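You operate a simulated robot arm through the tools that you are given. There is no shell and no other tool. Be economical: measure what you need, move in short steps, check, and stop when the job is done.

The job below is to be done with a simulated two-armed robot. You get a single attempt, and the scene is never put back.

JOB
Pick up the can marked "High water" from the top of the steel bench with one hand, pass it to the other hand and put it on the upper shelf under the steel bench. Set down upright: can.

It is judged by the outcome, as a careful person would: the job done as asked, and still so three seconds after it is handed in. It fails if anything else is knocked over, pushed out of place, dropped, spilled or broken.

ROBOT AND FRAMES
Two 6-joint arms with two-finger grippers on one trunk, on a base that drives. Base frame: it is fixed to the floor where the robot stands at the start and does not move with it; the origin is under the middle of the robot, x ahead of it, y to its left, z up; the surface under the hand at the start is at about z = 0.863. Units: m, rad, N and s.
The left shoulder is at the start at [0.03, 0.178, 1.013], the right one opposite. With the tool pointing down near the work surface each hand reaches from about 0.4 to 0.84 m from the robot's upright axis, wherever it stands, measured 20 degrees to its own side. Places, roughly: upper shelf under the steel bench [0.7, -0.2, 0.5]. Payload 2.54 kg a hand.
The tool frame of a hand sits at the grasp point between the pads (the TCP): z along the fingers, y along the line on which they close. The tips reach 0.03 m beyond it. The gripper opens to 0.116 m. The gripper's body begins 0.095 m behind the TCP.
Orientation is that of the tool frame in the base frame, as a unit quaternion [x, y, z, w]. With the fingers straight down and closing along the base's y, the tool's x points along the base's -x, its y along +y and its z along -z.

CONTROLS
- The arms move only by the tool apply_moves. It takes "left_moves", "right_moves" or both (then of equal length, played together; a hand with none holds still); each is a list of rows, each a list of 6 numbers: the shift along the base's x, y, z in units of 50 mm (1.0 is 50 mm), then the turn, a rotation vector about the base's x, y, z in units of 5 degrees (1.0 is 5 degrees). In form: [[dx, dy, dz, ax, ay, az], ...]. A call has 1 to 8 rows; each row shifts and turns the commanded pose from where the row before left it. "left_hand" and "right_hand" are, for a hand that has rows, the opening, from 0 (shut) to 1 (fully open), set as the call begins (left out, the last holds). A call with a number of a shift or a turn outside -1 to 1 is refused whole. A row lasts 0.2 s, in which the tool goes at most 0.05 m and 0.15 rad; a call with a longer step from one row to the next is refused whole, and so is a gripper value outside its range. Where a pose cannot be reached the arm comes as near as it can. A force on the tool above 40 N (or 10 N above the force at the start of the call, whichever is more), or a blocked arm, ends the call early, and 0.2 s more pass. Each finger travels about 0.153 m/s and halts on what it meets, pressing with about 24 N; the grip force reading is that of the motor and also rises with nothing between the fingers. The clock runs only during rows and for 0.2 s after the last one: add rows that do not move to give the fingers time. It gives the time, the measured TCP pose, the force on the tool (base axes), the opening and the grip force at its end, in the units of the frame above (readings bear some noise), with the torque about the TCP (base axes, N m) and any sound that the robot's microphone picked up.
- Cameras (640 x 400 px; columns grow to the right, rows downward): "scene" is now at [0.0496, -0.0113, 1.7175]; the picture's right is [0.01, -1.00, 0.00], its down [-0.87, -0.00, -0.49] and it looks along [0.49, 0.00, -0.87] (base axes); focal length 288 px, centre (320, 200). "left" rides on the left gripper at [0.069, 0.015, -0.122] in its tool frame; the picture's right is [-0.21, 0.98, 0.00], its down [-0.83, -0.18, -0.53] and it looks along [-0.52, -0.11, 0.85] (tool axes); focal length 251 px, centre (320, 200). "right" rides on the right gripper at [0.069, -0.015, -0.122] in its tool frame; the picture's right is [0.21, 0.98, 0.00], its down [-0.83, 0.18, -0.53] and it looks along [-0.52, 0.11, 0.85] (tool axes); focal length 251 px, centre (320, 200). There is no depth. A picture from a camera that has moved, and an enlarged one, comes with that camera's place and axes in the base frame and with its lens. The place of the scene camera against the robot may be out by one fixed shift of up to 0.025 m in any direction.
- capture(camera): a new picture of that camera. No time passes.
- move_column(by): slides the trunk up (or, below 0, down) by that many m; the arms and the scene camera ride with it, the base frame stays. It gives what a move gives, with no picture.
- steer(legs): drives the robot by 1 to 6 legs, each [ahead, left, turn to the left] in m, m and rad, along the robot's own axes; the way and the turn of a leg run together, so that a leg with both is an arc; at most 1.5 m and 3.142 rad a leg. The arms and the cameras ride along, it lands a little off, and it stops where it bumps. It gives what a move gives.
- pan_tilt(pan, tilt): turns the head with the scene camera to pan (to the left, within 2.496 rad either way) and tilt (down, from -0.506 to 1.204), counted from straight ahead of the robot. It gives what a move gives.
- enlarge(camera, box): a new picture of the part [left, top, right, bottom] of that camera's present view, enlarged. No time passes.
- hand_in(): hands the job in; it is judged then, once.

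Work in short steps. Places have to be worked out from the pictures, the camera data and where the tool is seen: move nearer, look again, correct. Check each grasp and each placing, and mend what went wrong. You have 120 turns and 88 pictures in all, those below and enlarged ones among them. Open the grippers and draw the arms clear of the work before you hand the job in, unless the task says otherwise; then end with one line.

The tools are called after "Call:" by a JSON object that holds its "fn" and its "kwargs". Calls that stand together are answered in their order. apply_moves: Moves the arms, as the interface text tells. Its arguments: {"type":"object","properties":{"left_moves":{"type":"array","items":{"type":"array","items":{"type":"number"}}},"left_hand":{"type":"number"},"right_moves":{"type":"array","items":{"type":"array","items":{"type":"number"}}},"right_hand":{"type":"number"}},"required":[]} The other tools are called the same way: move_column (by) slides the trunk up or down; steer (legs) drives the base; pan_tilt (pan, tilt) turns the head that bears the scene camera; capture (camera) takes a picture; enlarge (camera, box) takes an enlarged picture of a part of a camera's view; hand_in () hands the job in.

At the start:

```text
t: 0.0
left_tcp_pos: [0.5336, 0.198, 1.1308]
left_tcp_rot: [0.0, 1.0, 0.001, 0.0]
left_force: [-0.3, 0.1, 0.8]
left_moment: [-0.01, -0.04, -0.01]
left_finger_gap: 0.1159
left_gripper_force: 0.1
right_tcp_pos: [0.5405, -0.1678, 1.1722]
right_tcp_rot: [0.0, 1.0, 0.0, 0.0]
right_force: [-1.5, 0.2, 1.0]
right_moment: [0.02, 0.02, -0.02]
right_finger_gap: 0.1159
right_gripper_force: 0.0
trunk travel left (down, up): [-0.225, 0.315]
robot x, y, heading: [-0.0002, 0.0019, 0.002]
head pan, tilt: [0.005, 1.054]
```

scene: 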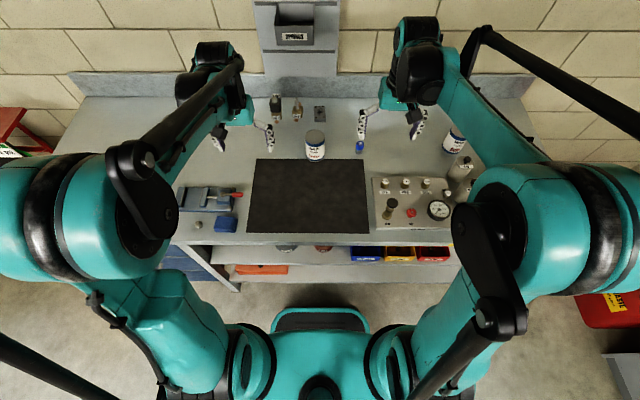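
right: 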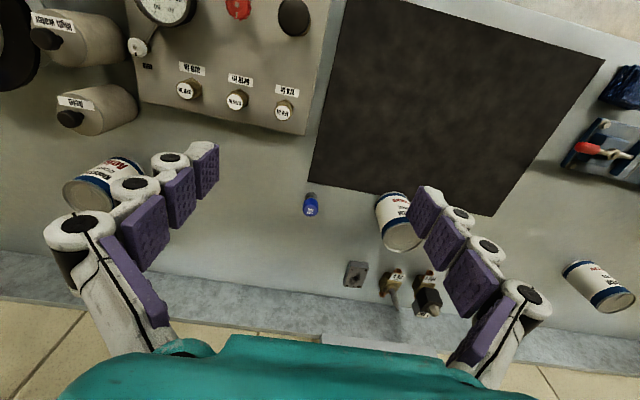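
left: 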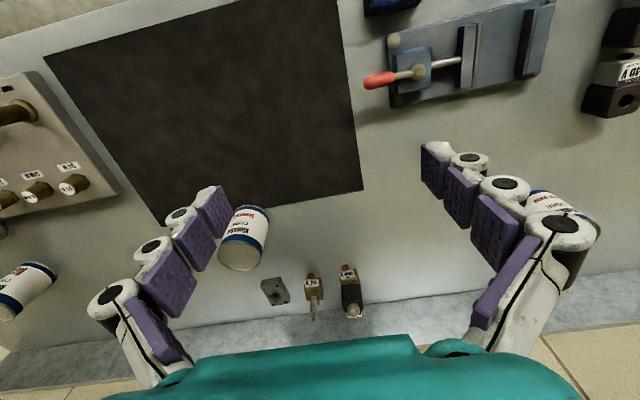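

Three cans are visible; I need to read their labels. I enlarge the views.

Call:
{"fn": "enlarge", "kwargs": {"camera": "right", "box": [350, 170, 640, 350]}}

Call:
{"fn": "enlarge", "kwargs": {"camera": "left", "box": [180, 180, 340, 280]}}

Call:
{"fn": "enlarge", "kwargs": {"camera": "scene", "box": [190, 80, 510, 280]}}

Call:
{"fn": "enlarge", "kwargs": {"camera": "right", "box": [40, 130, 200, 230]}}

```text
2.21 times, centred on (495, 260) of right
camera zoom: at [0.4731, -0.1834, 1.2941], right [-0.21, 0.98, 0.0], down [0.83, 0.18, 0.53], along [0.52, 0.11, -0.85], focal length 555 px, centre (-66, 68)
```

zoom: 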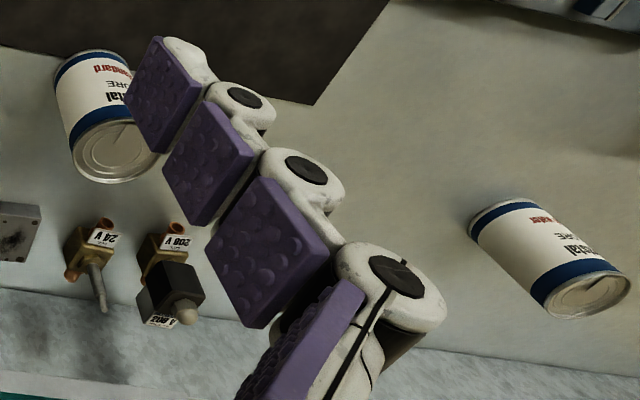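

```text
4.00 times, centred on (260, 230) of left
camera zoom: at [0.4648, 0.2132, 1.2522], right [0.21, 0.98, 0.0], down [0.83, -0.18, 0.53], along [0.52, -0.11, -0.85], focal length 1006 px, centre (560, 80)
```

zoom: 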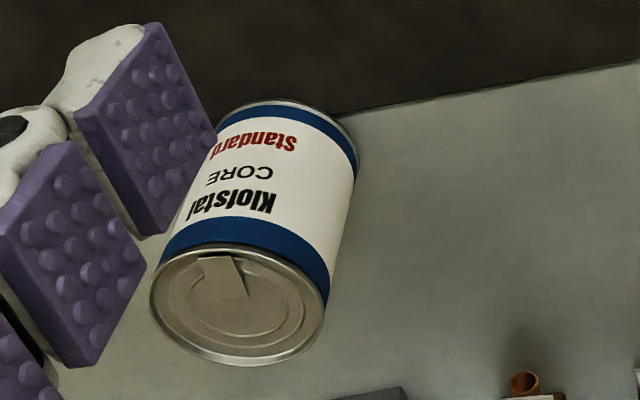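

```text
2.00 times, centred on (350, 180) of scene
camera zoom: at [0.0496, -0.0113, 1.7175], right [0.01, -1.0, 0.0], down [-0.87, 0.0, -0.49], along [0.49, 0.0, -0.87], focal length 575 px, centre (260, 240)
```

zoom: 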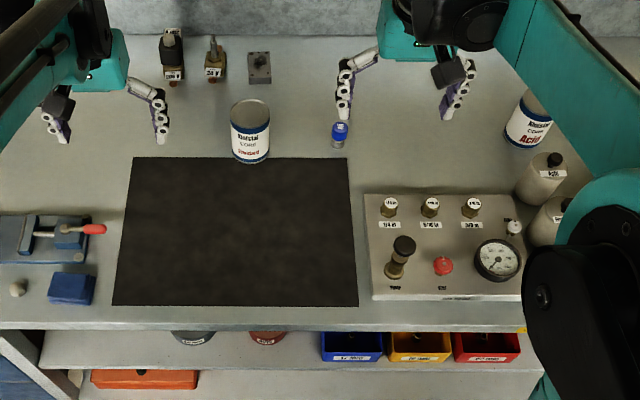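

```text
4.00 times, centred on (120, 180) of right
camera zoom: at [0.4731, -0.1834, 1.2941], right [-0.21, 0.98, 0.0], down [0.83, 0.18, 0.53], along [0.52, 0.11, -0.85], focal length 1006 px, centre (1120, 280)
```

zoom: 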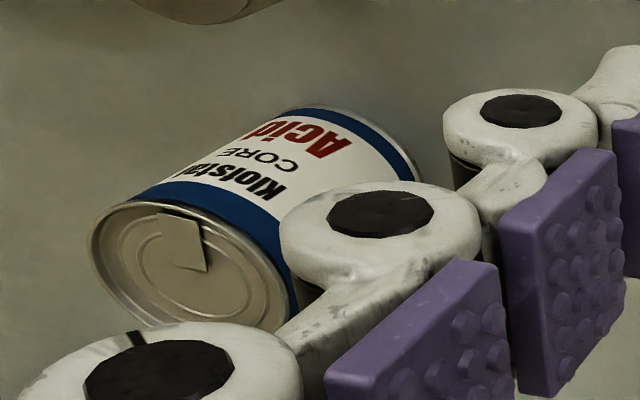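

The left can ends in "...water"; I zoom in to be sure, and look at the shelf area too.

Call:
{"fn": "enlarge", "kwargs": {"camera": "right", "box": [550, 250, 640, 320]}}

Call:
{"fn": "steer", "kwargs": {"legs": [[0.0, 0.3, 0.0]]}}

Call:
{"fn": "capture", "kwargs": {"camera": "left"}}

Call:
{"fn": "capture", "kwargs": {"camera": "scene"}}

```text
5.71 times, centred on (595, 285) of right
camera zoom: at [0.4731, -0.1834, 1.2941], right [-0.21, 0.98, 0.0], down [0.83, 0.18, 0.53], along [0.52, 0.11, -0.85], focal length 1437 px, centre (-1251, -286)
```

zoom: 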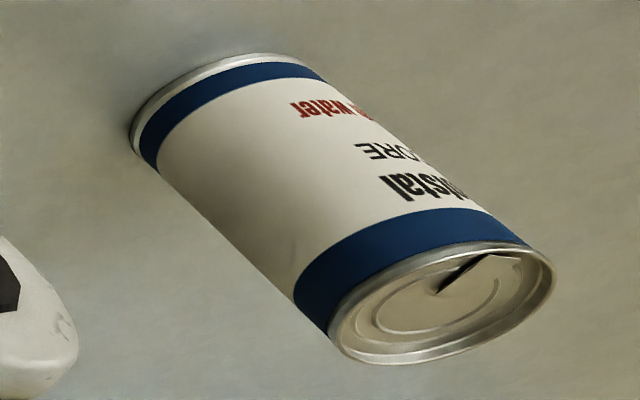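

```text
t: 2.0
left_tcp_pos: [0.5366, 0.4881, 1.1315]
left_tcp_rot: [0.003, 1.0, 0.0, 0.0]
left_force: [0.2, 1.0, -0.2]
left_moment: [-0.01, -0.01, 0.0]
left_finger_gap: 0.1161
left_gripper_force: 0.1
right_tcp_pos: [0.5404, 0.1222, 1.1707]
right_tcp_rot: [0.003, 1.0, 0.0, 0.0]
right_force: [-0.5, -0.5, 0.3]
right_moment: [-0.05, 0.05, 0.0]
right_finger_gap: 0.116
right_gripper_force: 0.0
trunk travel left (down, up): [-0.225, 0.315]
robot x, y, heading: [-0.0003, 0.2924, 0.0]
head pan, tilt: [0.005, 1.054]
```

```text
79 pictures are left
camera left: at [0.4668, 0.5038, 1.2521], right [0.22, 0.98, 0.0], down [0.82, -0.19, 0.53], along [0.52, -0.12, -0.85], focal length 251 px, centre (320, 200)
```

left: 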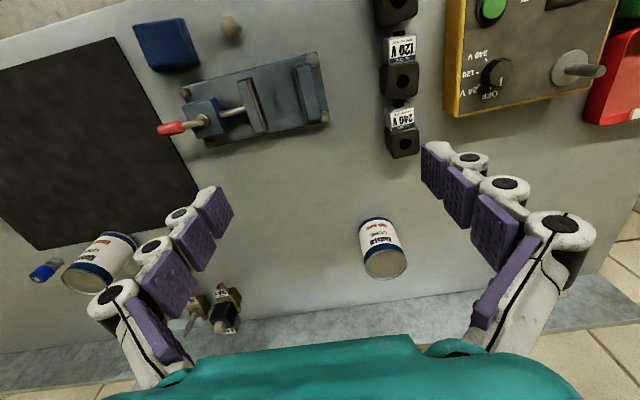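

```text
78 pictures are left
camera scene: at [0.0504, 0.2821, 1.7175], right [0.0, -1.0, 0.0], down [-0.87, 0.0, -0.49], along [0.49, 0.0, -0.87], focal length 288 px, centre (320, 200)
```

scene: 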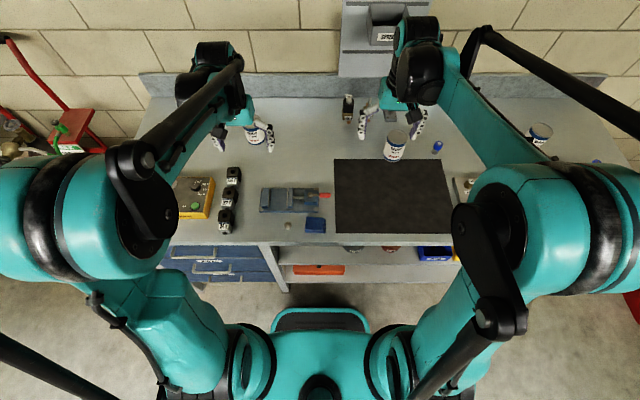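

The can now sits between the left fingers' view; I zoom for the label and edges.

Call:
{"fn": "enlarge", "kwargs": {"camera": "left", "box": [342, 210, 422, 285]}}

```text
5.33 times, centred on (382, 248) of left
camera zoom: at [0.4668, 0.5038, 1.2521], right [0.22, 0.98, 0.0], down [0.82, -0.19, 0.53], along [0.52, -0.12, -0.85], focal length 1341 px, centre (-11, -53)
```

zoom: 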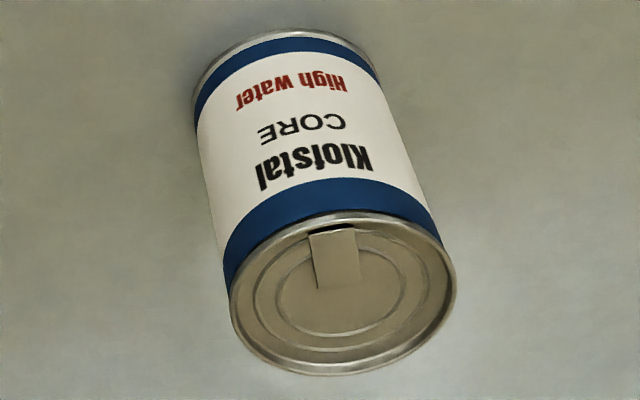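

Confirmed "High water", centred near (0.797, 0.542), ~0.07 m wide, ~0.09 m tall. It's at the edge of reach, so I drive slightly ahead.

Call:
{"fn": "steer", "kwargs": {"legs": [[0.08, 0.0, 0.0]]}}

```text
t: 3.1
left_tcp_pos: [0.6189, 0.4865, 1.1302]
left_tcp_rot: [0.004, 1.0, 0.001, -0.001]
left_force: [0.9, 0.9, 0.3]
left_moment: [-0.01, 0.05, -0.02]
left_finger_gap: 0.116
left_gripper_force: 0.0
right_tcp_pos: [0.6228, 0.1204, 1.1722]
right_tcp_rot: [0.003, 1.0, 0.0, 0.0]
right_force: [0.4, 0.0, -0.8]
right_moment: [0.0, 0.06, 0.0]
right_finger_gap: 0.1162
right_gripper_force: 0.2
trunk travel left (down, up): [-0.225, 0.315]
robot x, y, heading: [0.0809, 0.2936, -0.007]
head pan, tilt: [0.005, 1.054]
```

Now bring the left hand above the can at z≈1.06 and check.

Call:
{"fn": "apply_moves", "kwargs": {"left_moves": [[0.89, 0.28, -0.35, 0, 0, 0], [0.89, 0.28, -0.35, 0, 0, 0], [0.89, 0.28, -0.35, 0, 0, 0], [0.89, 0.28, -0.35, 0, 0, 0], [0, 0, 0, 0, 0, 0]], "left_hand": 1}}

Call:
{"fn": "capture", "kwargs": {"camera": "left"}}

Call:
{"fn": "capture", "kwargs": {"camera": "scene"}}

```text
t: 4.3
left_tcp_pos: [0.7918, 0.5414, 1.0625]
left_tcp_rot: [0.004, 1.0, -0.001, 0.001]
left_force: [0.4, 0.4, 0.3]
left_moment: [-0.01, -0.05, 0.01]
left_finger_gap: 0.1158
left_gripper_force: 0.0
right_tcp_pos: [0.6196, 0.1192, 1.1733]
right_tcp_rot: [0.002, 1.0, 0.0, 0.001]
right_force: [-0.2, -0.3, 0.3]
right_moment: [0.02, 0.0, 0.01]
right_finger_gap: 0.1162
right_gripper_force: 0.1
trunk travel left (down, up): [-0.225, 0.315]
robot x, y, heading: [0.0826, 0.2969, -0.009]
head pan, tilt: [0.005, 1.054]
```

```text
76 pictures are left
camera left: at [0.7228, 0.5572, 1.1839], right [0.22, 0.98, 0.0], down [0.82, -0.19, 0.53], along [0.52, -0.12, -0.84], focal length 251 px, centre (320, 200)
```

left: 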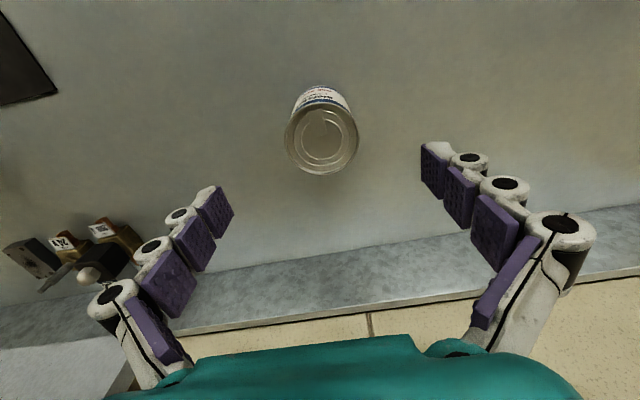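

```text
75 pictures are left
camera scene: at [0.1292, 0.2796, 1.7176], right [0.0, -1.0, 0.0], down [-0.87, 0.0, -0.5], along [0.5, 0.0, -0.87], focal length 288 px, centre (320, 200)
```

scene: 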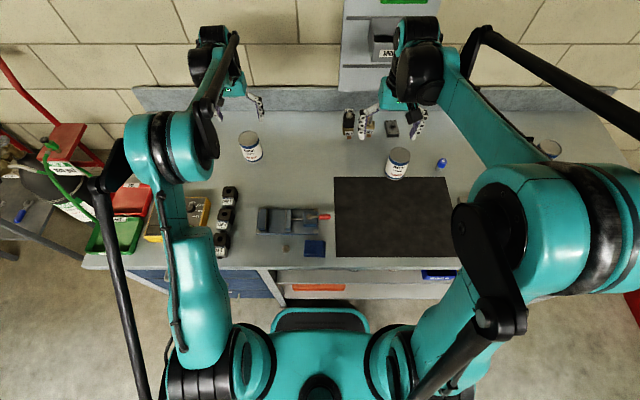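

Can is centred at (0.799, 0.542), top ≈0.953. Descend to z≈0.938, then close.

Call:
{"fn": "apply_moves", "kwargs": {"left_moves": [[0.14, 0, -0.5, 0, 0, 0], [0, 0, -0.7, 0, 0, 0], [0, 0, -0.7, 0, 0, 0], [0, 0, -0.57, 0, 0, 0], [0, 0, 0, 0, 0, 0]]}}

Call:
{"fn": "capture", "kwargs": {"camera": "left"}}

```text
t: 5.5
left_tcp_pos: [0.8016, 0.5417, 0.9379]
left_tcp_rot: [0.003, 1.0, 0.0, -0.001]
left_force: [-0.3, 0.5, -0.2]
left_moment: [-0.02, -0.03, 0.04]
left_finger_gap: 0.1161
left_gripper_force: 0.0
right_tcp_pos: [0.6214, 0.1209, 1.172]
right_tcp_rot: [0.003, 1.0, 0.001, -0.001]
right_force: [0.5, -0.6, -0.5]
right_moment: [-0.02, -0.01, -0.01]
right_finger_gap: 0.1159
right_gripper_force: 0.0
trunk travel left (down, up): [-0.225, 0.315]
robot x, y, heading: [0.0842, 0.2946, -0.01]
head pan, tilt: [0.005, 1.054]
```

```text
74 pictures are left
camera left: at [0.732, 0.5581, 1.0598], right [0.22, 0.98, 0.0], down [0.82, -0.19, 0.53], along [0.52, -0.12, -0.85], focal length 251 px, centre (320, 200)
```

left: 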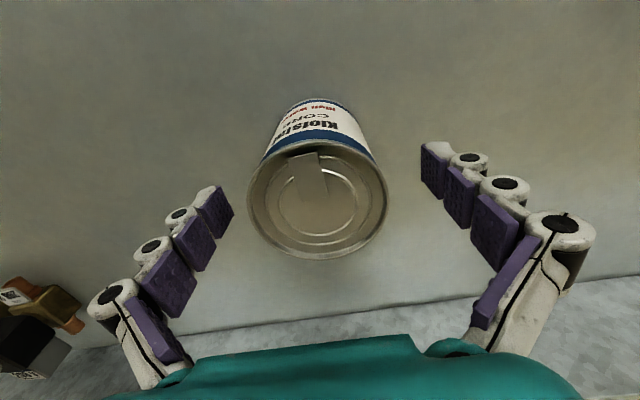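

The can is centred between the pads with its top about 15 mm above the TCP. Close.

Call:
{"fn": "apply_moves", "kwargs": {"left_moves": [[0, 0, 0, 0, 0, 0], [0, 0, 0, 0, 0, 0], [0, 0, 0, 0, 0, 0]], "left_hand": 0}}

Call:
{"fn": "capture", "kwargs": {"camera": "left"}}

```text
t: 6.3
left_tcp_pos: [0.8008, 0.5424, 0.9386]
left_tcp_rot: [0.003, 1.0, 0.0, 0.001]
left_force: [2.4, -1.1, 4.4]
left_moment: [-0.22, 0.09, 0.04]
left_finger_gap: 0.068
left_gripper_force: 24.2
right_tcp_pos: [0.6204, 0.1198, 1.1722]
right_tcp_rot: [0.002, 1.0, 0.0, 0.001]
right_force: [0.8, 0.0, -0.6]
right_moment: [-0.03, 0.05, 0.02]
right_finger_gap: 0.1159
right_gripper_force: 0.1
trunk travel left (down, up): [-0.225, 0.315]
robot x, y, heading: [0.0811, 0.2922, -0.013]
head pan, tilt: [0.005, 1.054]
```

```text
73 pictures are left
camera left: at [0.7321, 0.5578, 1.0603], right [0.22, 0.98, 0.0], down [0.82, -0.19, 0.53], along [0.52, -0.12, -0.85], focal length 251 px, centre (320, 200)
```

left: 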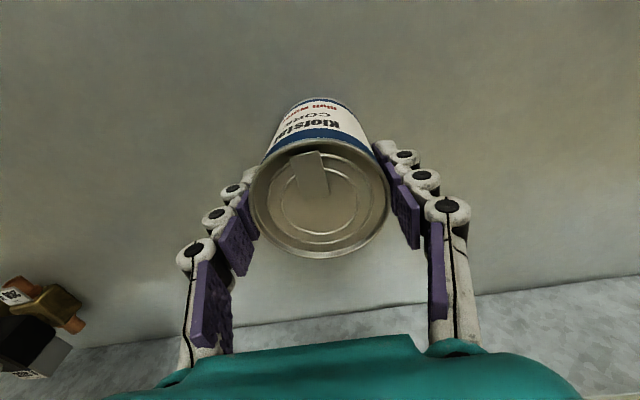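

Gripped (gap 0.068, 24 N). Lift gently 0.2 m.

Call:
{"fn": "apply_moves", "kwargs": {"left_moves": [[0, 0, 0.3, 0, 0, 0], [0, 0, 0.6, 0, 0, 0], [0, 0, 0.8, 0, 0, 0], [0, 0, 0.8, 0, 0, 0], [0, 0, 0.8, 0, 0, 0], [0, 0, 0.7, 0, 0, 0], [0, 0, 0, 0, 0, 0]]}}

Call:
{"fn": "capture", "kwargs": {"camera": "left"}}

Call:
{"fn": "capture", "kwargs": {"camera": "scene"}}

```text
t: 7.9
left_tcp_pos: [0.8014, 0.5428, 1.1378]
left_tcp_rot: [0.004, 1.0, 0.0, 0.0]
left_force: [-0.5, 0.0, -4.6]
left_moment: [-0.02, 0.01, 0.02]
left_finger_gap: 0.0683
left_gripper_force: 23.7
right_tcp_pos: [0.6227, 0.1216, 1.172]
right_tcp_rot: [0.003, 1.0, 0.0, 0.001]
right_force: [0.5, 0.0, 0.1]
right_moment: [0.02, 0.03, 0.0]
right_finger_gap: 0.1161
right_gripper_force: 0.2
trunk travel left (down, up): [-0.225, 0.315]
robot x, y, heading: [0.0828, 0.2943, -0.001]
head pan, tilt: [0.005, 1.054]
```

```text
72 pictures are left
camera left: at [0.733, 0.5588, 1.259], right [0.22, 0.98, 0.0], down [0.83, -0.19, 0.53], along [0.52, -0.12, -0.85], focal length 251 px, centre (320, 200)
```

left: 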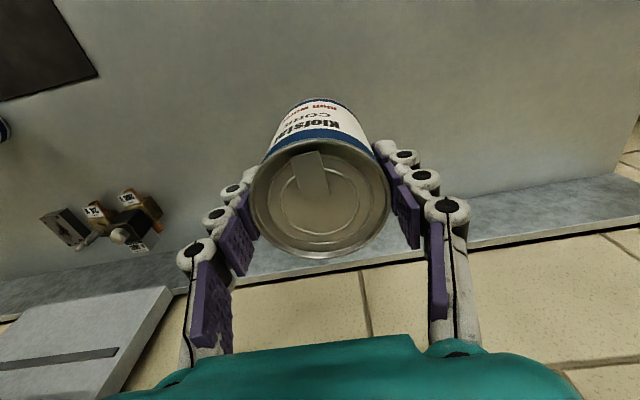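

```text
71 pictures are left
camera scene: at [0.1327, 0.2807, 1.7174], right [0.0, -1.0, 0.0], down [-0.87, 0.0, -0.49], along [0.49, 0.0, -0.87], focal length 288 px, centre (320, 200)
```

scene: 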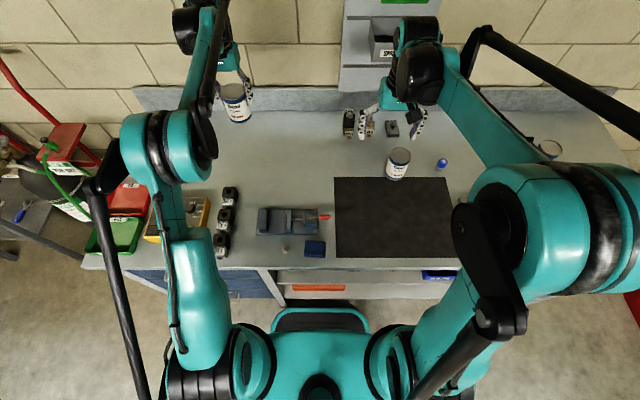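

Lifted and stable. Back the robot away to get clear air and to look at the shelf.

Call:
{"fn": "steer", "kwargs": {"legs": [[-0.5, 0.0, 0.0]]}}

Call:
{"fn": "pan_tilt", "kwargs": {"pan": -0.15, "tilt": 0.85}}

Call:
{"fn": "capture", "kwargs": {"camera": "scene"}}

```text
t: 10.8
left_tcp_pos: [0.3053, 0.544, 1.1381]
left_tcp_rot: [0.005, 1.0, 0.0, -0.001]
left_force: [-0.2, 0.1, -3.2]
left_moment: [-0.01, -0.01, -0.05]
left_finger_gap: 0.0683
left_gripper_force: 24.1
right_tcp_pos: [0.124, 0.1222, 1.1727]
right_tcp_rot: [0.005, 1.0, 0.0, -0.001]
right_force: [0.5, 0.7, 1.3]
right_moment: [0.0, -0.05, -0.01]
right_finger_gap: 0.1158
right_gripper_force: 0.0
trunk travel left (down, up): [-0.225, 0.315]
robot x, y, heading: [-0.4138, 0.2928, -0.011]
head pan, tilt: [0.005, 1.054]
```

```text
t: 11.5
left_tcp_pos: [0.3056, 0.5433, 1.1375]
left_tcp_rot: [0.006, 1.0, 0.001, 0.001]
left_force: [0.6, -0.2, -4.0]
left_moment: [-0.02, -0.01, 0.04]
left_finger_gap: 0.0679
left_gripper_force: 23.4
right_tcp_pos: [0.1255, 0.1213, 1.1714]
right_tcp_rot: [0.005, 1.0, 0.0, 0.0]
right_force: [0.3, 0.3, 0.1]
right_moment: [-0.02, -0.01, 0.01]
right_finger_gap: 0.1162
right_gripper_force: 0.0
trunk travel left (down, up): [-0.225, 0.315]
robot x, y, heading: [-0.4138, 0.2947, -0.012]
head pan, tilt: [-0.15, 0.85]
```

```text
70 pictures are left
camera scene: at [-0.3532, 0.2724, 1.7321], right [-0.16, -0.99, 0.0], down [-0.74, 0.12, -0.66], along [0.65, -0.11, -0.75], focal length 288 px, centre (320, 200)
```

scene: 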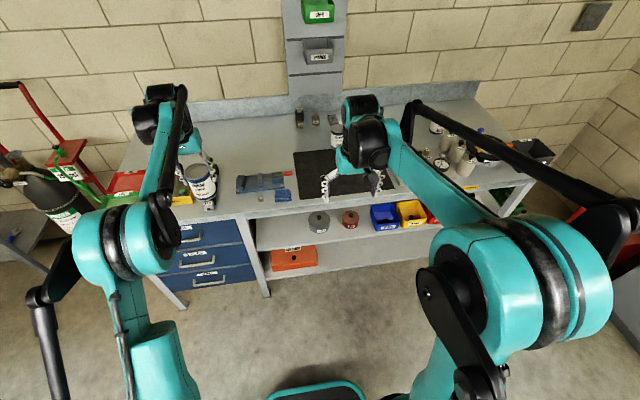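

The upper shelf has a grey and a red item and three bins. I zoom in to locate a free spot.

Call:
{"fn": "enlarge", "kwargs": {"camera": "scene", "box": [230, 180, 450, 300]}}

```text
2.91 times, centred on (340, 240) of scene
camera zoom: at [-0.3532, 0.2724, 1.7321], right [-0.16, -0.99, 0.0], down [-0.74, 0.12, -0.66], along [0.65, -0.11, -0.75], focal length 837 px, centre (262, 84)
```

zoom: 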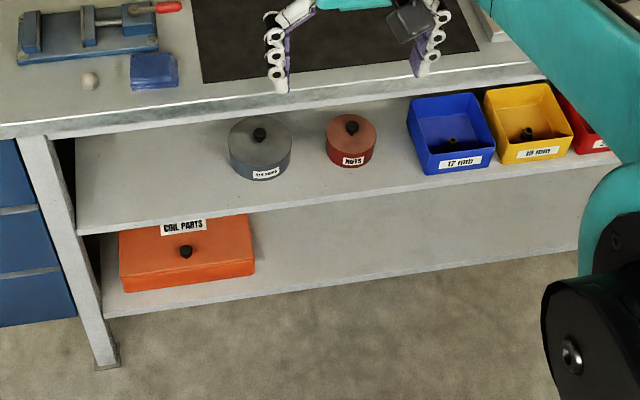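

Now set up the handover: left carries the can to about (0.27, 0.26), yawing clockwise; the right hand meanwhile starts pitching toward pointing forward. I do this in two halves.

Call:
{"fn": "apply_moves", "kwargs": {"left_moves": [[-0.09, -0.7, 0.05, 0, 0, -1], [-0.09, -0.7, 0.05, 0, 0, -1], [-0.09, -0.7, 0.05, 0, 0, -1], [-0.09, -0.7, 0.05, 0, 0, -1], [-0.09, -0.7, 0.05, 0, 0, -1], [-0.09, -0.7, 0.05, 0, 0, -1], [-0.09, -0.7, 0.05, 0, 0, -1], [-0.09, -0.7, 0.05, 0, 0, -1]], "right_moves": [[-0.05, -0.3, -0.2, 0, -1, 0], [-0.05, -0.3, -0.2, 0, -1, 0], [-0.05, -0.3, -0.2, 0, -1, 0], [-0.05, -0.3, -0.2, 0, -1, 0], [-0.05, 0, -0.2, 0, -1, 0], [-0.05, 0, -0.2, 0, -1, 0], [-0.05, 0, -0.2, 0, -1, 0], [-0.05, 0, -0.2, 0, -1, 0]]}}

Call:
{"fn": "capture", "kwargs": {"camera": "scene"}}

```text
t: 13.3
left_tcp_pos: [0.2699, 0.2633, 1.157]
left_tcp_rot: [0.347, 0.938, 0.0, -0.001]
left_force: [0.7, -0.1, -4.6]
left_moment: [0.03, 0.02, -0.01]
left_finger_gap: 0.0678
left_gripper_force: 23.7
right_tcp_pos: [0.1042, 0.0605, 1.0919]
right_tcp_rot: [0.005, 0.939, 0.002, 0.343]
right_force: [-0.2, 0.0, -0.1]
right_moment: [0.01, 0.01, 0.03]
right_finger_gap: 0.1157
right_gripper_force: 0.0
trunk travel left (down, up): [-0.225, 0.315]
robot x, y, heading: [-0.4162, 0.2978, -0.012]
head pan, tilt: [-0.15, 0.85]
```

```text
68 pictures are left
camera scene: at [-0.3537, 0.2701, 1.7322], right [-0.16, -0.99, 0.0], down [-0.74, 0.12, -0.66], along [0.65, -0.1, -0.75], focal length 288 px, centre (320, 200)
```

scene: 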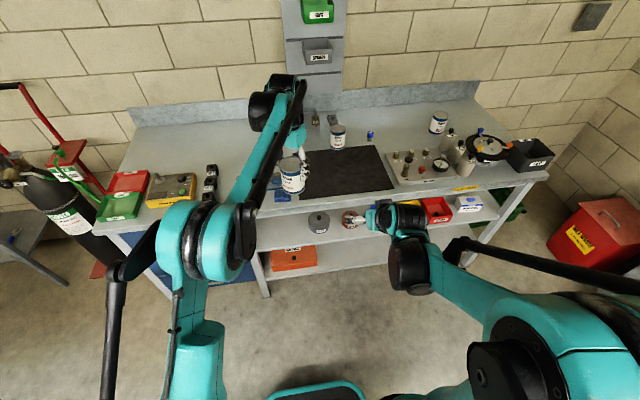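

Continue: left yaws another 40°, right completes pitching to 60° (30° below horizontal).

Call:
{"fn": "apply_moves", "kwargs": {"left_moves": [[0, 0, 0, 0, 0, -1], [0, 0, 0, 0, 0, -1], [0, 0, 0, 0, 0, -1], [0, 0, 0, 0, 0, -1], [0, 0, 0, 0, 0, -1], [0, 0, 0, 0, 0, -1], [0, 0, 0, 0, 0, -1], [0, 0, 0, 0, 0, -1]], "right_moves": [[0, 0, 0.1, 0, -1, 0], [0, 0, 0.1, 0, -1, 0], [0, 0, 0.1, 0, -1, 0], [0, 0, 0.1, 0, -1, 0], [0, 0, 0, 0, 0, 0], [0, 0, 0, 0, 0, 0], [0, 0, 0, 0, 0, 0], [0, 0, 0, 0, 0, 0]]}}

Call:
{"fn": "capture", "kwargs": {"camera": "scene"}}

Call:
{"fn": "capture", "kwargs": {"camera": "left"}}

Call:
{"fn": "capture", "kwargs": {"camera": "right"}}

```text
t: 15.1
left_tcp_pos: [0.2709, 0.2631, 1.1563]
left_tcp_rot: [0.648, 0.762, -0.001, 0.0]
left_force: [-0.1, -0.4, -4.6]
left_moment: [0.0, 0.0, -0.02]
left_finger_gap: 0.0683
left_gripper_force: 23.6
right_tcp_pos: [0.1051, 0.0617, 1.114]
right_tcp_rot: [0.005, 0.866, 0.002, 0.5]
right_force: [-0.7, 0.6, 1.2]
right_moment: [0.02, -0.02, -0.01]
right_finger_gap: 0.1161
right_gripper_force: 0.1
trunk travel left (down, up): [-0.225, 0.315]
robot x, y, heading: [-0.4123, 0.2936, -0.007]
head pan, tilt: [-0.15, 0.85]
```

```text
67 pictures are left
camera scene: at [-0.3536, 0.272, 1.7322], right [-0.16, -0.99, 0.0], down [-0.74, 0.12, -0.66], along [0.65, -0.11, -0.75], focal length 288 px, centre (320, 200)
```

scene: 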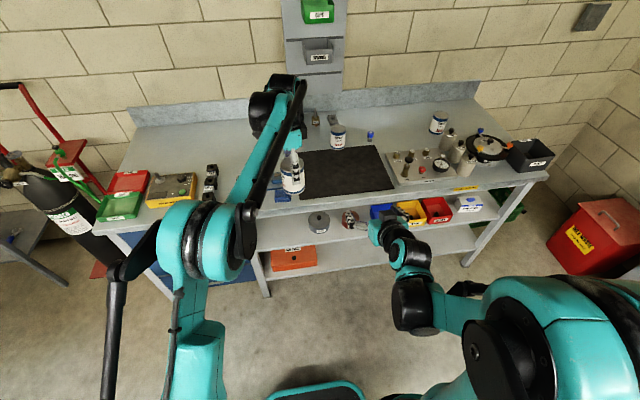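

```text
66 pictures are left
camera left: at [0.274, 0.3345, 1.2788], right [1.0, -0.05, 0.0], down [-0.05, -0.84, 0.53], along [-0.03, -0.53, -0.85], focal length 251 px, centre (320, 200)
```

left: 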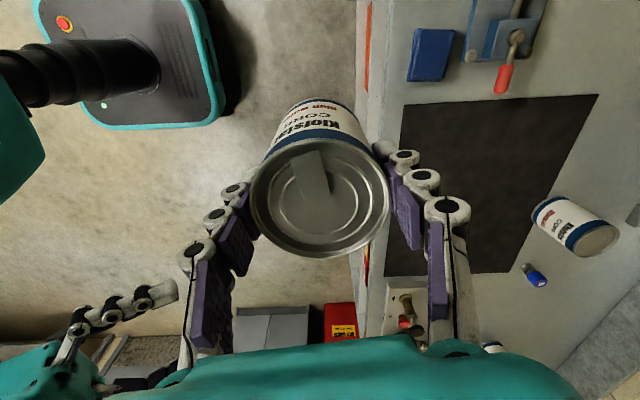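

```text
65 pictures are left
camera right: at [-0.0336, 0.0474, 1.1137], right [-0.1, 0.98, -0.18], down [-0.05, 0.17, 0.98], along [0.99, 0.11, 0.03], focal length 251 px, centre (320, 200)
```

right: 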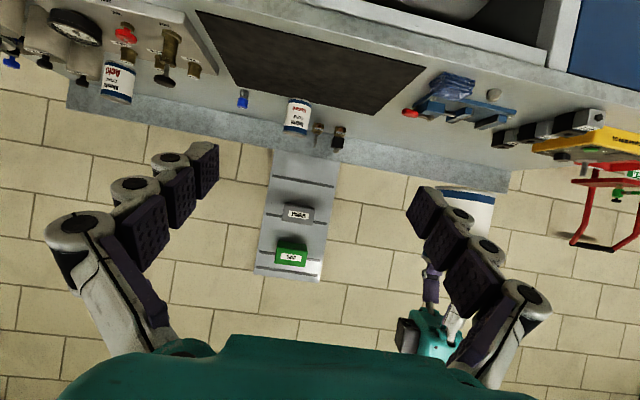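

Geometry is as planned. Shift the right hand sideways in line with the can, staying 0.165 m back.

Call:
{"fn": "apply_moves", "kwargs": {"right_moves": [[0, 0.8, -0.02, 0, 0, 0], [0, 0.8, -0.02, 0, 0, 0], [0, 0.8, -0.02, 0, 0, 0], [0, 0.8, -0.02, 0, 0, 0], [0, 0.83, 0, 0, 0, 0], [0, 0, 0, 0, 0, 0]], "right_hand": 1}}

Call:
{"fn": "capture", "kwargs": {"camera": "right"}}

Call:
{"fn": "capture", "kwargs": {"camera": "scene"}}

```text
t: 16.5
left_tcp_pos: [0.2706, 0.2619, 1.1576]
left_tcp_rot: [0.647, 0.762, 0.0, 0.0]
left_force: [-0.3, -0.2, -4.2]
left_moment: [-0.01, 0.01, 0.02]
left_finger_gap: 0.0685
left_gripper_force: 23.7
right_tcp_pos: [0.1045, 0.2621, 1.1087]
right_tcp_rot: [0.005, 0.866, 0.003, 0.5]
right_force: [0.5, -0.3, -0.5]
right_moment: [-0.02, 0.03, 0.04]
right_finger_gap: 0.1159
right_gripper_force: 0.1
trunk travel left (down, up): [-0.225, 0.315]
robot x, y, heading: [-0.416, 0.2932, -0.008]
head pan, tilt: [-0.15, 0.85]
```

```text
64 pictures are left
camera right: at [-0.0337, 0.247, 1.1092], right [-0.1, 0.98, -0.18], down [-0.05, 0.17, 0.98], along [0.99, 0.11, 0.03], focal length 251 px, centre (320, 200)
```

right: 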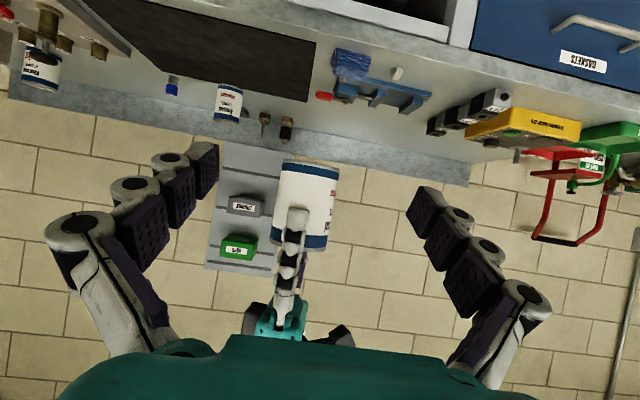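

```text
63 pictures are left
camera scene: at [-0.3539, 0.271, 1.7322], right [-0.16, -0.99, 0.0], down [-0.74, 0.12, -0.66], along [0.65, -0.11, -0.75], focal length 288 px, centre (320, 200)
```

scene: 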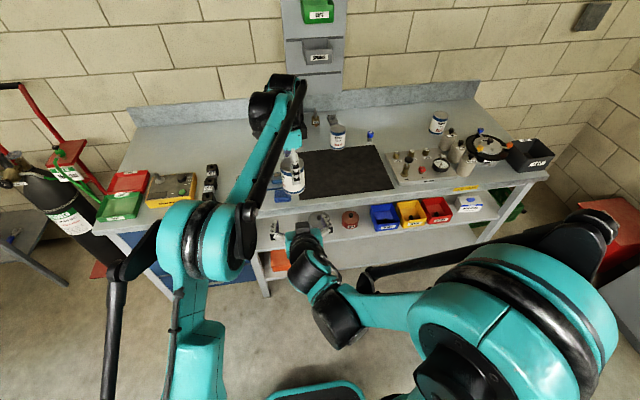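

Aligned. Advance the right hand 0.156 m so its outer pads straddle the can's lower part below the left fingertips.

Call:
{"fn": "apply_moves", "kwargs": {"right_moves": [[0.7, 0, -0.1, 0, 0, 0], [0.7, 0, 0, 0, 0, 0], [0.5, 0, 0, 0, 0, 0], [0.5, 0, 0, 0, 0, 0], [0.4, 0, 0, 0, 0, 0], [0.3, 0, 0, 0, 0, 0], [0, 0, 0, 0, 0, 0]]}}

Call:
{"fn": "capture", "kwargs": {"camera": "right"}}

Call:
{"fn": "capture", "kwargs": {"camera": "left"}}

Call:
{"fn": "enlarge", "kwargs": {"camera": "scene", "box": [220, 110, 380, 270]}}

```text
t: 18.1
left_tcp_pos: [0.2697, 0.2635, 1.1574]
left_tcp_rot: [0.647, 0.763, 0.001, -0.001]
left_force: [-0.6, 0.6, -4.6]
left_moment: [0.01, -0.02, 0.0]
left_finger_gap: 0.0682
left_gripper_force: 23.4
right_tcp_pos: [0.2592, 0.2639, 1.1034]
right_tcp_rot: [0.005, 0.866, 0.002, 0.5]
right_force: [-0.7, 0.2, 1.0]
right_moment: [0.0, 0.0, 0.01]
right_finger_gap: 0.1162
right_gripper_force: 0.0
trunk travel left (down, up): [-0.225, 0.315]
robot x, y, heading: [-0.4163, 0.2965, -0.009]
head pan, tilt: [-0.15, 0.85]
```

```text
62 pictures are left
camera right: at [0.1202, 0.2493, 1.1044], right [-0.1, 0.98, -0.18], down [-0.05, 0.17, 0.98], along [0.99, 0.11, 0.03], focal length 251 px, centre (320, 200)
```

right: 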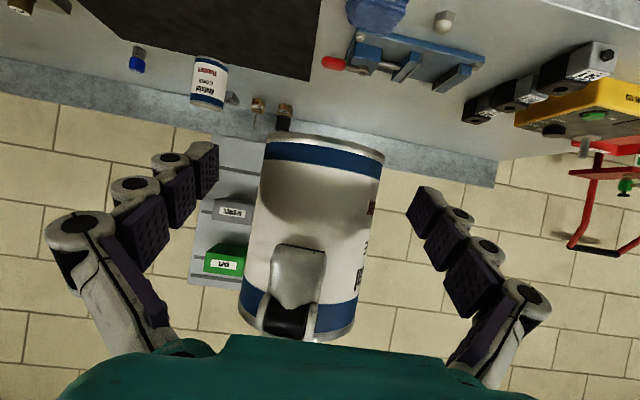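

```text
61 pictures are left
camera left: at [0.2735, 0.3345, 1.2791], right [1.0, -0.05, 0.0], down [-0.04, -0.84, 0.53], along [-0.03, -0.53, -0.85], focal length 251 px, centre (320, 200)
```

left: 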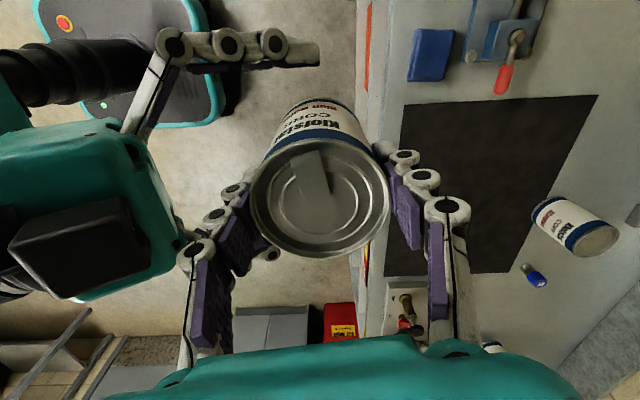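

```text
2.50 times, centred on (300, 190) of scene
camera zoom: at [-0.3541, 0.2721, 1.7322], right [-0.16, -0.99, 0.0], down [-0.74, 0.12, -0.66], along [0.65, -0.11, -0.75], focal length 719 px, centre (370, 225)
```

zoom: 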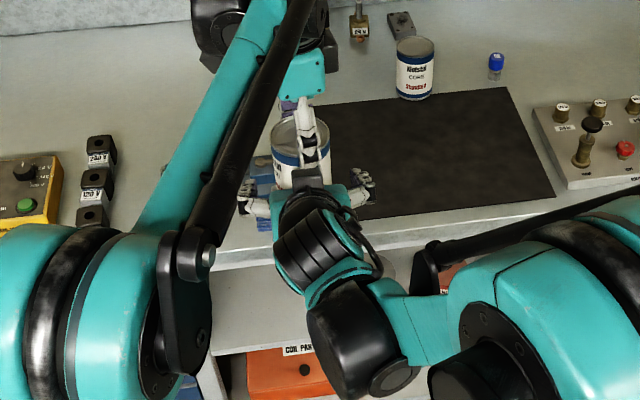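

The can sits centred between the right pads, clear of the left fingers. Close the right hand.

Call:
{"fn": "apply_moves", "kwargs": {"right_moves": [[0, 0, 0, 0, 0, 0], [0, 0, 0, 0, 0, 0], [0, 0, 0, 0, 0, 0]], "right_hand": 0}}

Call:
{"fn": "capture", "kwargs": {"camera": "right"}}

Call:
{"fn": "capture", "kwargs": {"camera": "left"}}

```text
t: 18.9
left_tcp_pos: [0.2701, 0.2633, 1.1571]
left_tcp_rot: [0.647, 0.763, 0.0, 0.0]
left_force: [6.2, -0.6, -7.8]
left_moment: [-0.09, -0.3, -0.24]
left_finger_gap: 0.0681
left_gripper_force: 24.4
right_tcp_pos: [0.259, 0.2638, 1.1028]
right_tcp_rot: [0.004, 0.866, 0.003, 0.5]
right_force: [-5.7, -0.3, 4.3]
right_moment: [0.1, -0.07, 0.26]
right_finger_gap: 0.0677
right_gripper_force: 23.9
trunk travel left (down, up): [-0.225, 0.315]
robot x, y, heading: [-0.4152, 0.297, -0.016]
head pan, tilt: [-0.15, 0.85]
```

```text
59 pictures are left
camera right: at [0.1203, 0.2495, 1.1042], right [-0.1, 0.98, -0.18], down [-0.05, 0.17, 0.98], along [0.99, 0.11, 0.03], focal length 251 px, centre (320, 200)
```

right: 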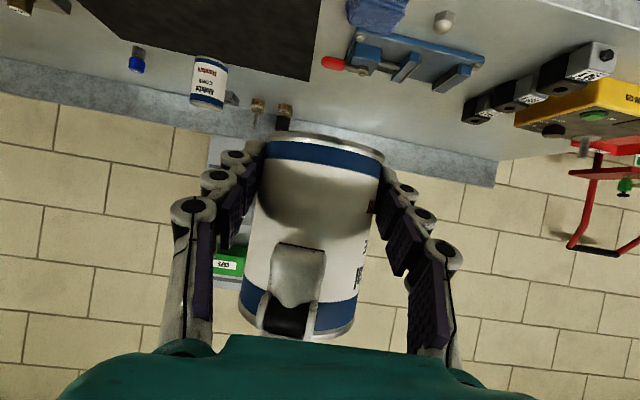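

```text
58 pictures are left
camera left: at [0.2741, 0.3346, 1.2787], right [1.0, -0.05, 0.0], down [-0.04, -0.84, 0.53], along [-0.03, -0.53, -0.85], focal length 251 px, centre (320, 200)
```

left: 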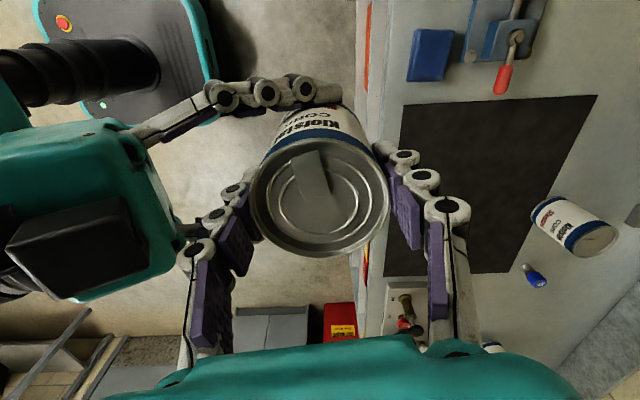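

Right grips (gap 0.068). Open the left a little (to ~0.086).

Call:
{"fn": "apply_moves", "kwargs": {"left_moves": [[0, 0, 0, 0, 0, 0], [0, 0, 0, 0, 0, 0]], "left_hand": 0.75}}

Call:
{"fn": "capture", "kwargs": {"camera": "left"}}

```text
t: 19.5
left_tcp_pos: [0.2695, 0.2638, 1.1577]
left_tcp_rot: [0.647, 0.763, 0.001, 0.0]
left_force: [-0.1, 0.2, 0.0]
left_moment: [0.0, -0.01, -0.01]
left_finger_gap: 0.0871
left_gripper_force: 0.2
right_tcp_pos: [0.2591, 0.2634, 1.1034]
right_tcp_rot: [0.006, 0.866, 0.001, 0.501]
right_force: [0.4, 0.0, 0.5]
right_moment: [0.04, 0.04, -0.04]
right_finger_gap: 0.0677
right_gripper_force: 24.2
trunk travel left (down, up): [-0.225, 0.315]
robot x, y, heading: [-0.4123, 0.2958, -0.011]
head pan, tilt: [-0.15, 0.85]
```

```text
57 pictures are left
camera left: at [0.2739, 0.3345, 1.2789], right [1.0, -0.05, 0.0], down [-0.04, -0.84, 0.53], along [-0.03, -0.53, -0.85], focal length 251 px, centre (320, 200)
```

left: 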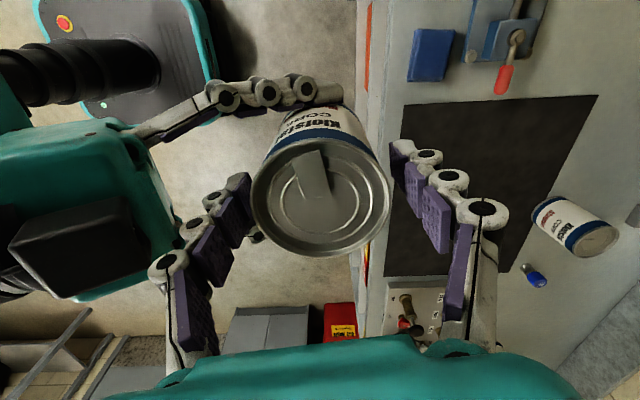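

Left is free. Raise it straight up 0.13 m.

Call:
{"fn": "apply_moves", "kwargs": {"left_moves": [[0, 0, 0.3, 0, 0, 0], [0, 0, 0.5, 0, 0, 0], [0, 0, 0.6, 0, 0, 0], [0, 0, 0.8, 0, 0, 0], [0, 0, 0.8, 0, 0, 0]]}}

Call:
{"fn": "capture", "kwargs": {"camera": "left"}}

Call:
{"fn": "capture", "kwargs": {"camera": "right"}}

```text
t: 20.7
left_tcp_pos: [0.2554, 0.2664, 1.2996]
left_tcp_rot: [0.646, 0.763, 0.0, 0.0]
left_force: [-0.5, 0.1, 1.1]
left_moment: [-0.02, -0.04, 0.01]
left_finger_gap: 0.0872
left_gripper_force: 0.0
left hand out of reach, approached as far as the arm can: row 5
right_tcp_pos: [0.2574, 0.2639, 1.1046]
right_tcp_rot: [0.005, 0.866, 0.003, 0.499]
right_force: [-0.5, 0.1, -0.4]
right_moment: [0.0, 0.05, -0.01]
right_finger_gap: 0.0678
right_gripper_force: 23.9
trunk travel left (down, up): [-0.225, 0.315]
robot x, y, heading: [-0.4124, 0.2944, -0.015]
head pan, tilt: [-0.15, 0.85]
```

```text
56 pictures are left
camera left: at [0.2598, 0.3381, 1.4203], right [1.0, -0.05, 0.0], down [-0.04, -0.84, 0.53], along [-0.03, -0.53, -0.85], focal length 251 px, centre (320, 200)
```

left: 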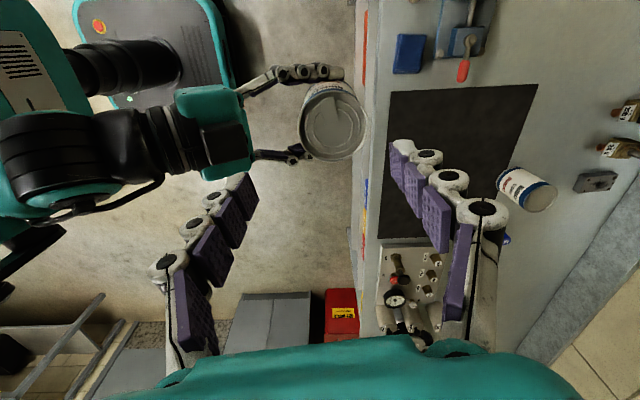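

```text
55 pictures are left
camera right: at [0.1191, 0.2499, 1.105], right [-0.1, 0.98, -0.18], down [-0.05, 0.17, 0.98], along [0.99, 0.11, 0.03], focal length 251 px, centre (320, 200)
```

right: 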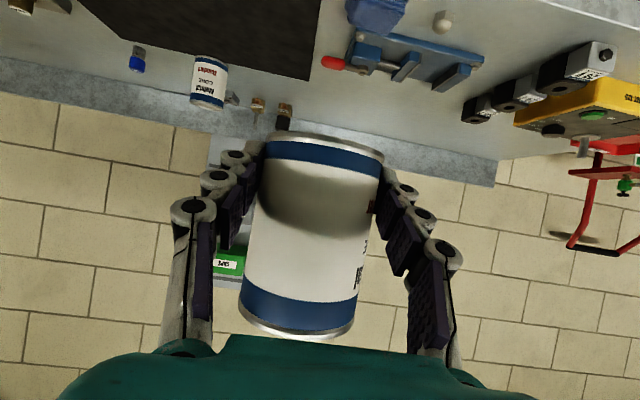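

Handover succeeded; the can is held upright by the right hand. Swing the left arm away to its side.

Call:
{"fn": "apply_moves", "kwargs": {"left_moves": [[-0.2, 0.8, 0, 0, 0, 0], [-0.2, 0.8, 0, 0, 0, 0], [-0.3, 0.8, -0.1, 0, 0, 1], [-0.3, 0.8, -0.1, 0, 0, 1], [-0.3, 0.8, -0.1, 0, 0, 1], [-0.3, 0.8, -0.1, 0, 0, 1], [-0.3, 0.8, -0.1, 0, 0, 1], [-0.3, 0.8, -0.1, 0, 0, 1]]}}

Call:
{"fn": "steer", "kwargs": {"legs": [[-0.2, 0, 0]]}}

Call:
{"fn": "move_column", "kwargs": {"by": -0.22}}

Call:
{"fn": "pan_tilt", "kwargs": {"pan": -0.1, "tilt": 0.7}}

Call:
{"fn": "capture", "kwargs": {"camera": "scene"}}

Call:
{"fn": "capture", "kwargs": {"camera": "right"}}

```text
t: 22.5
left_tcp_pos: [0.1475, 0.5887, 1.269]
left_tcp_rot: [0.427, 0.904, 0.0, 0.0]
left_force: [0.8, -0.4, 0.4]
left_moment: [-0.03, -0.03, 0.0]
left_finger_gap: 0.0869
left_gripper_force: 0.0
right_tcp_pos: [0.2585, 0.264, 1.1044]
right_tcp_rot: [0.005, 0.866, 0.001, 0.5]
right_force: [0.3, 0.9, 0.1]
right_moment: [0.01, 0.04, -0.06]
right_finger_gap: 0.0677
right_gripper_force: 23.7
trunk travel left (down, up): [-0.225, 0.315]
robot x, y, heading: [-0.4119, 0.2976, -0.007]
head pan, tilt: [-0.15, 0.85]
```

```text
t: 24.1
left_tcp_pos: [-0.0519, 0.5911, 1.2688]
left_tcp_rot: [0.426, 0.905, 0.0, 0.0]
left_force: [-1.4, 0.1, 0.3]
left_moment: [0.02, -0.04, 0.05]
left_finger_gap: 0.0872
left_gripper_force: 0.0
right_tcp_pos: [0.06, 0.269, 1.1033]
right_tcp_rot: [0.003, 0.866, 0.003, 0.499]
right_force: [-0.1, -0.2, -4.1]
right_moment: [0.01, 0.03, 0.01]
right_finger_gap: 0.0679
right_gripper_force: 23.9
trunk travel left (down, up): [-0.225, 0.315]
robot x, y, heading: [-0.6136, 0.297, -0.008]
head pan, tilt: [-0.15, 0.85]
```

```text
t: 26.5
left_tcp_pos: [-0.0527, 0.5903, 1.0494]
left_tcp_rot: [0.426, 0.905, 0.001, 0.0]
left_force: [1.2, 0.7, -0.5]
left_moment: [-0.01, -0.01, -0.04]
left_finger_gap: 0.0871
left_gripper_force: 0.1
right_tcp_pos: [0.061, 0.2683, 0.884]
right_tcp_rot: [0.003, 0.866, 0.004, 0.5]
right_force: [1.0, -0.5, -5.4]
right_moment: [-0.04, 0.04, 0.01]
right_finger_gap: 0.0677
right_gripper_force: 24.3
trunk travel left (down, up): [-0.005, 0.535]
robot x, y, heading: [-0.6145, 0.3019, -0.006]
head pan, tilt: [-0.15, 0.85]
```

```text
t: 27.2
left_tcp_pos: [-0.0516, 0.5907, 1.0494]
left_tcp_rot: [0.426, 0.905, 0.0, 0.0]
left_force: [-0.2, -0.2, 0.7]
left_moment: [-0.03, -0.02, 0.03]
left_finger_gap: 0.0869
left_gripper_force: 0.1
right_tcp_pos: [0.061, 0.2692, 0.8827]
right_tcp_rot: [0.003, 0.866, 0.004, 0.5]
right_force: [0.7, -1.0, -4.9]
right_moment: [-0.01, 0.07, -0.02]
right_finger_gap: 0.0678
right_gripper_force: 23.6
trunk travel left (down, up): [-0.005, 0.535]
robot x, y, heading: [-0.6128, 0.3, -0.004]
head pan, tilt: [-0.099, 0.7]
```

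```text
54 pictures are left
camera scene: at [-0.5448, 0.2773, 1.5244], right [-0.11, -0.99, 0.0], down [-0.64, 0.07, -0.76], along [0.76, -0.08, -0.64], focal length 288 px, centre (320, 200)
```

scene: 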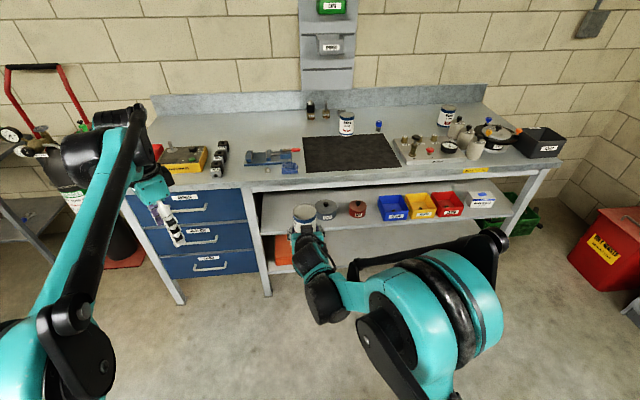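

```text
53 pictures are left
camera right: at [-0.0779, 0.2532, 0.8842], right [-0.11, 0.98, -0.18], down [-0.05, 0.17, 0.98], along [0.99, 0.11, 0.03], focal length 251 px, centre (320, 200)
```

right: 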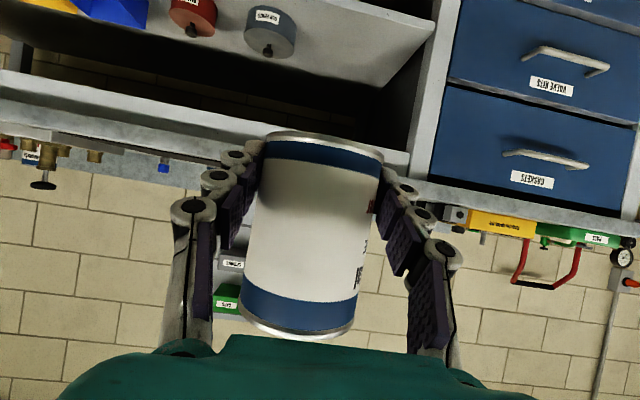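

The can weight shows on the right hand (−5 N). Lower the right hand to z≈0.64 and view the shelf from there.

Call:
{"fn": "apply_moves", "kwargs": {"right_moves": [[0, 0, -0.6, 0, 0, 0], [0, 0, -0.8, 0, 0, 0], [0, 0, -0.8, 0, 0, 0], [0, 0, -0.8, 0, 0, 0], [0, 0, -0.8, 0, 0, 0], [0, 0, -0.6, 0, 0, 0], [0, 0, -0.5, 0, 0, 0], [0, 0, 0, 0, 0, 0]]}}

Call:
{"fn": "capture", "kwargs": {"camera": "right"}}

Call:
{"fn": "capture", "kwargs": {"camera": "scene"}}

```text
t: 29.0
left_tcp_pos: [-0.0519, 0.5907, 1.0479]
left_tcp_rot: [0.426, 0.905, 0.001, 0.0]
left_force: [-0.3, 0.0, -0.2]
left_moment: [0.0, -0.03, 0.01]
left_finger_gap: 0.0871
left_gripper_force: 0.0
right_tcp_pos: [0.0989, 0.2795, 0.6585]
right_tcp_rot: [0.003, 0.866, 0.003, 0.5]
right_force: [0.1, 0.2, -4.6]
right_moment: [-0.02, 0.05, 0.03]
right_finger_gap: 0.0677
right_gripper_force: 24.2
right hand out of reach, approached as far as the arm can: row 5, 6, 7
trunk travel left (down, up): [-0.005, 0.535]
robot x, y, heading: [-0.612, 0.297, -0.006]
head pan, tilt: [-0.099, 0.7]
```

```text
52 pictures are left
camera right: at [-0.0391, 0.2651, 0.6599], right [-0.11, 0.98, -0.18], down [-0.05, 0.17, 0.98], along [0.99, 0.11, 0.03], focal length 251 px, centre (320, 200)
```

right: 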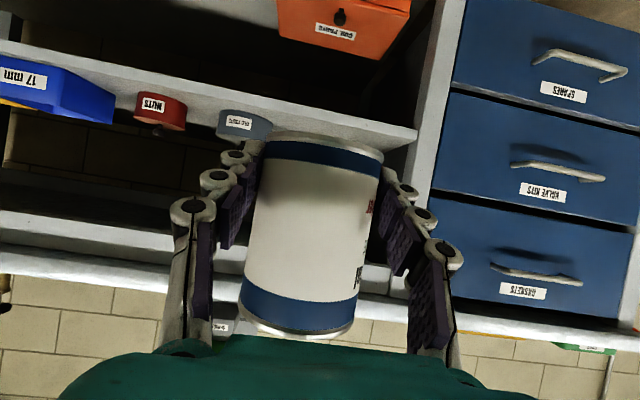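

```text
51 pictures are left
camera scene: at [-0.5449, 0.2773, 1.5245], right [-0.11, -0.99, 0.0], down [-0.64, 0.07, -0.76], along [0.76, -0.08, -0.64], focal length 288 px, centre (320, 200)
```

scene: 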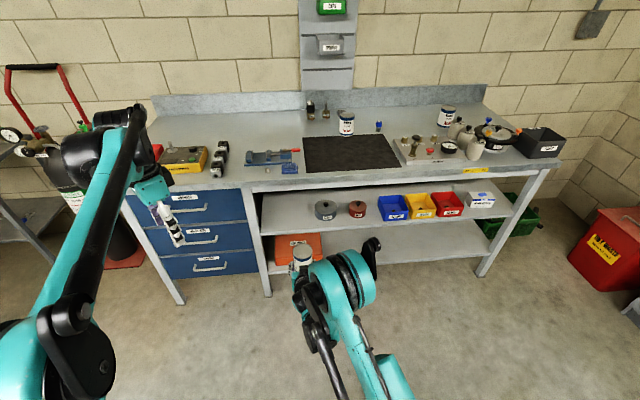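

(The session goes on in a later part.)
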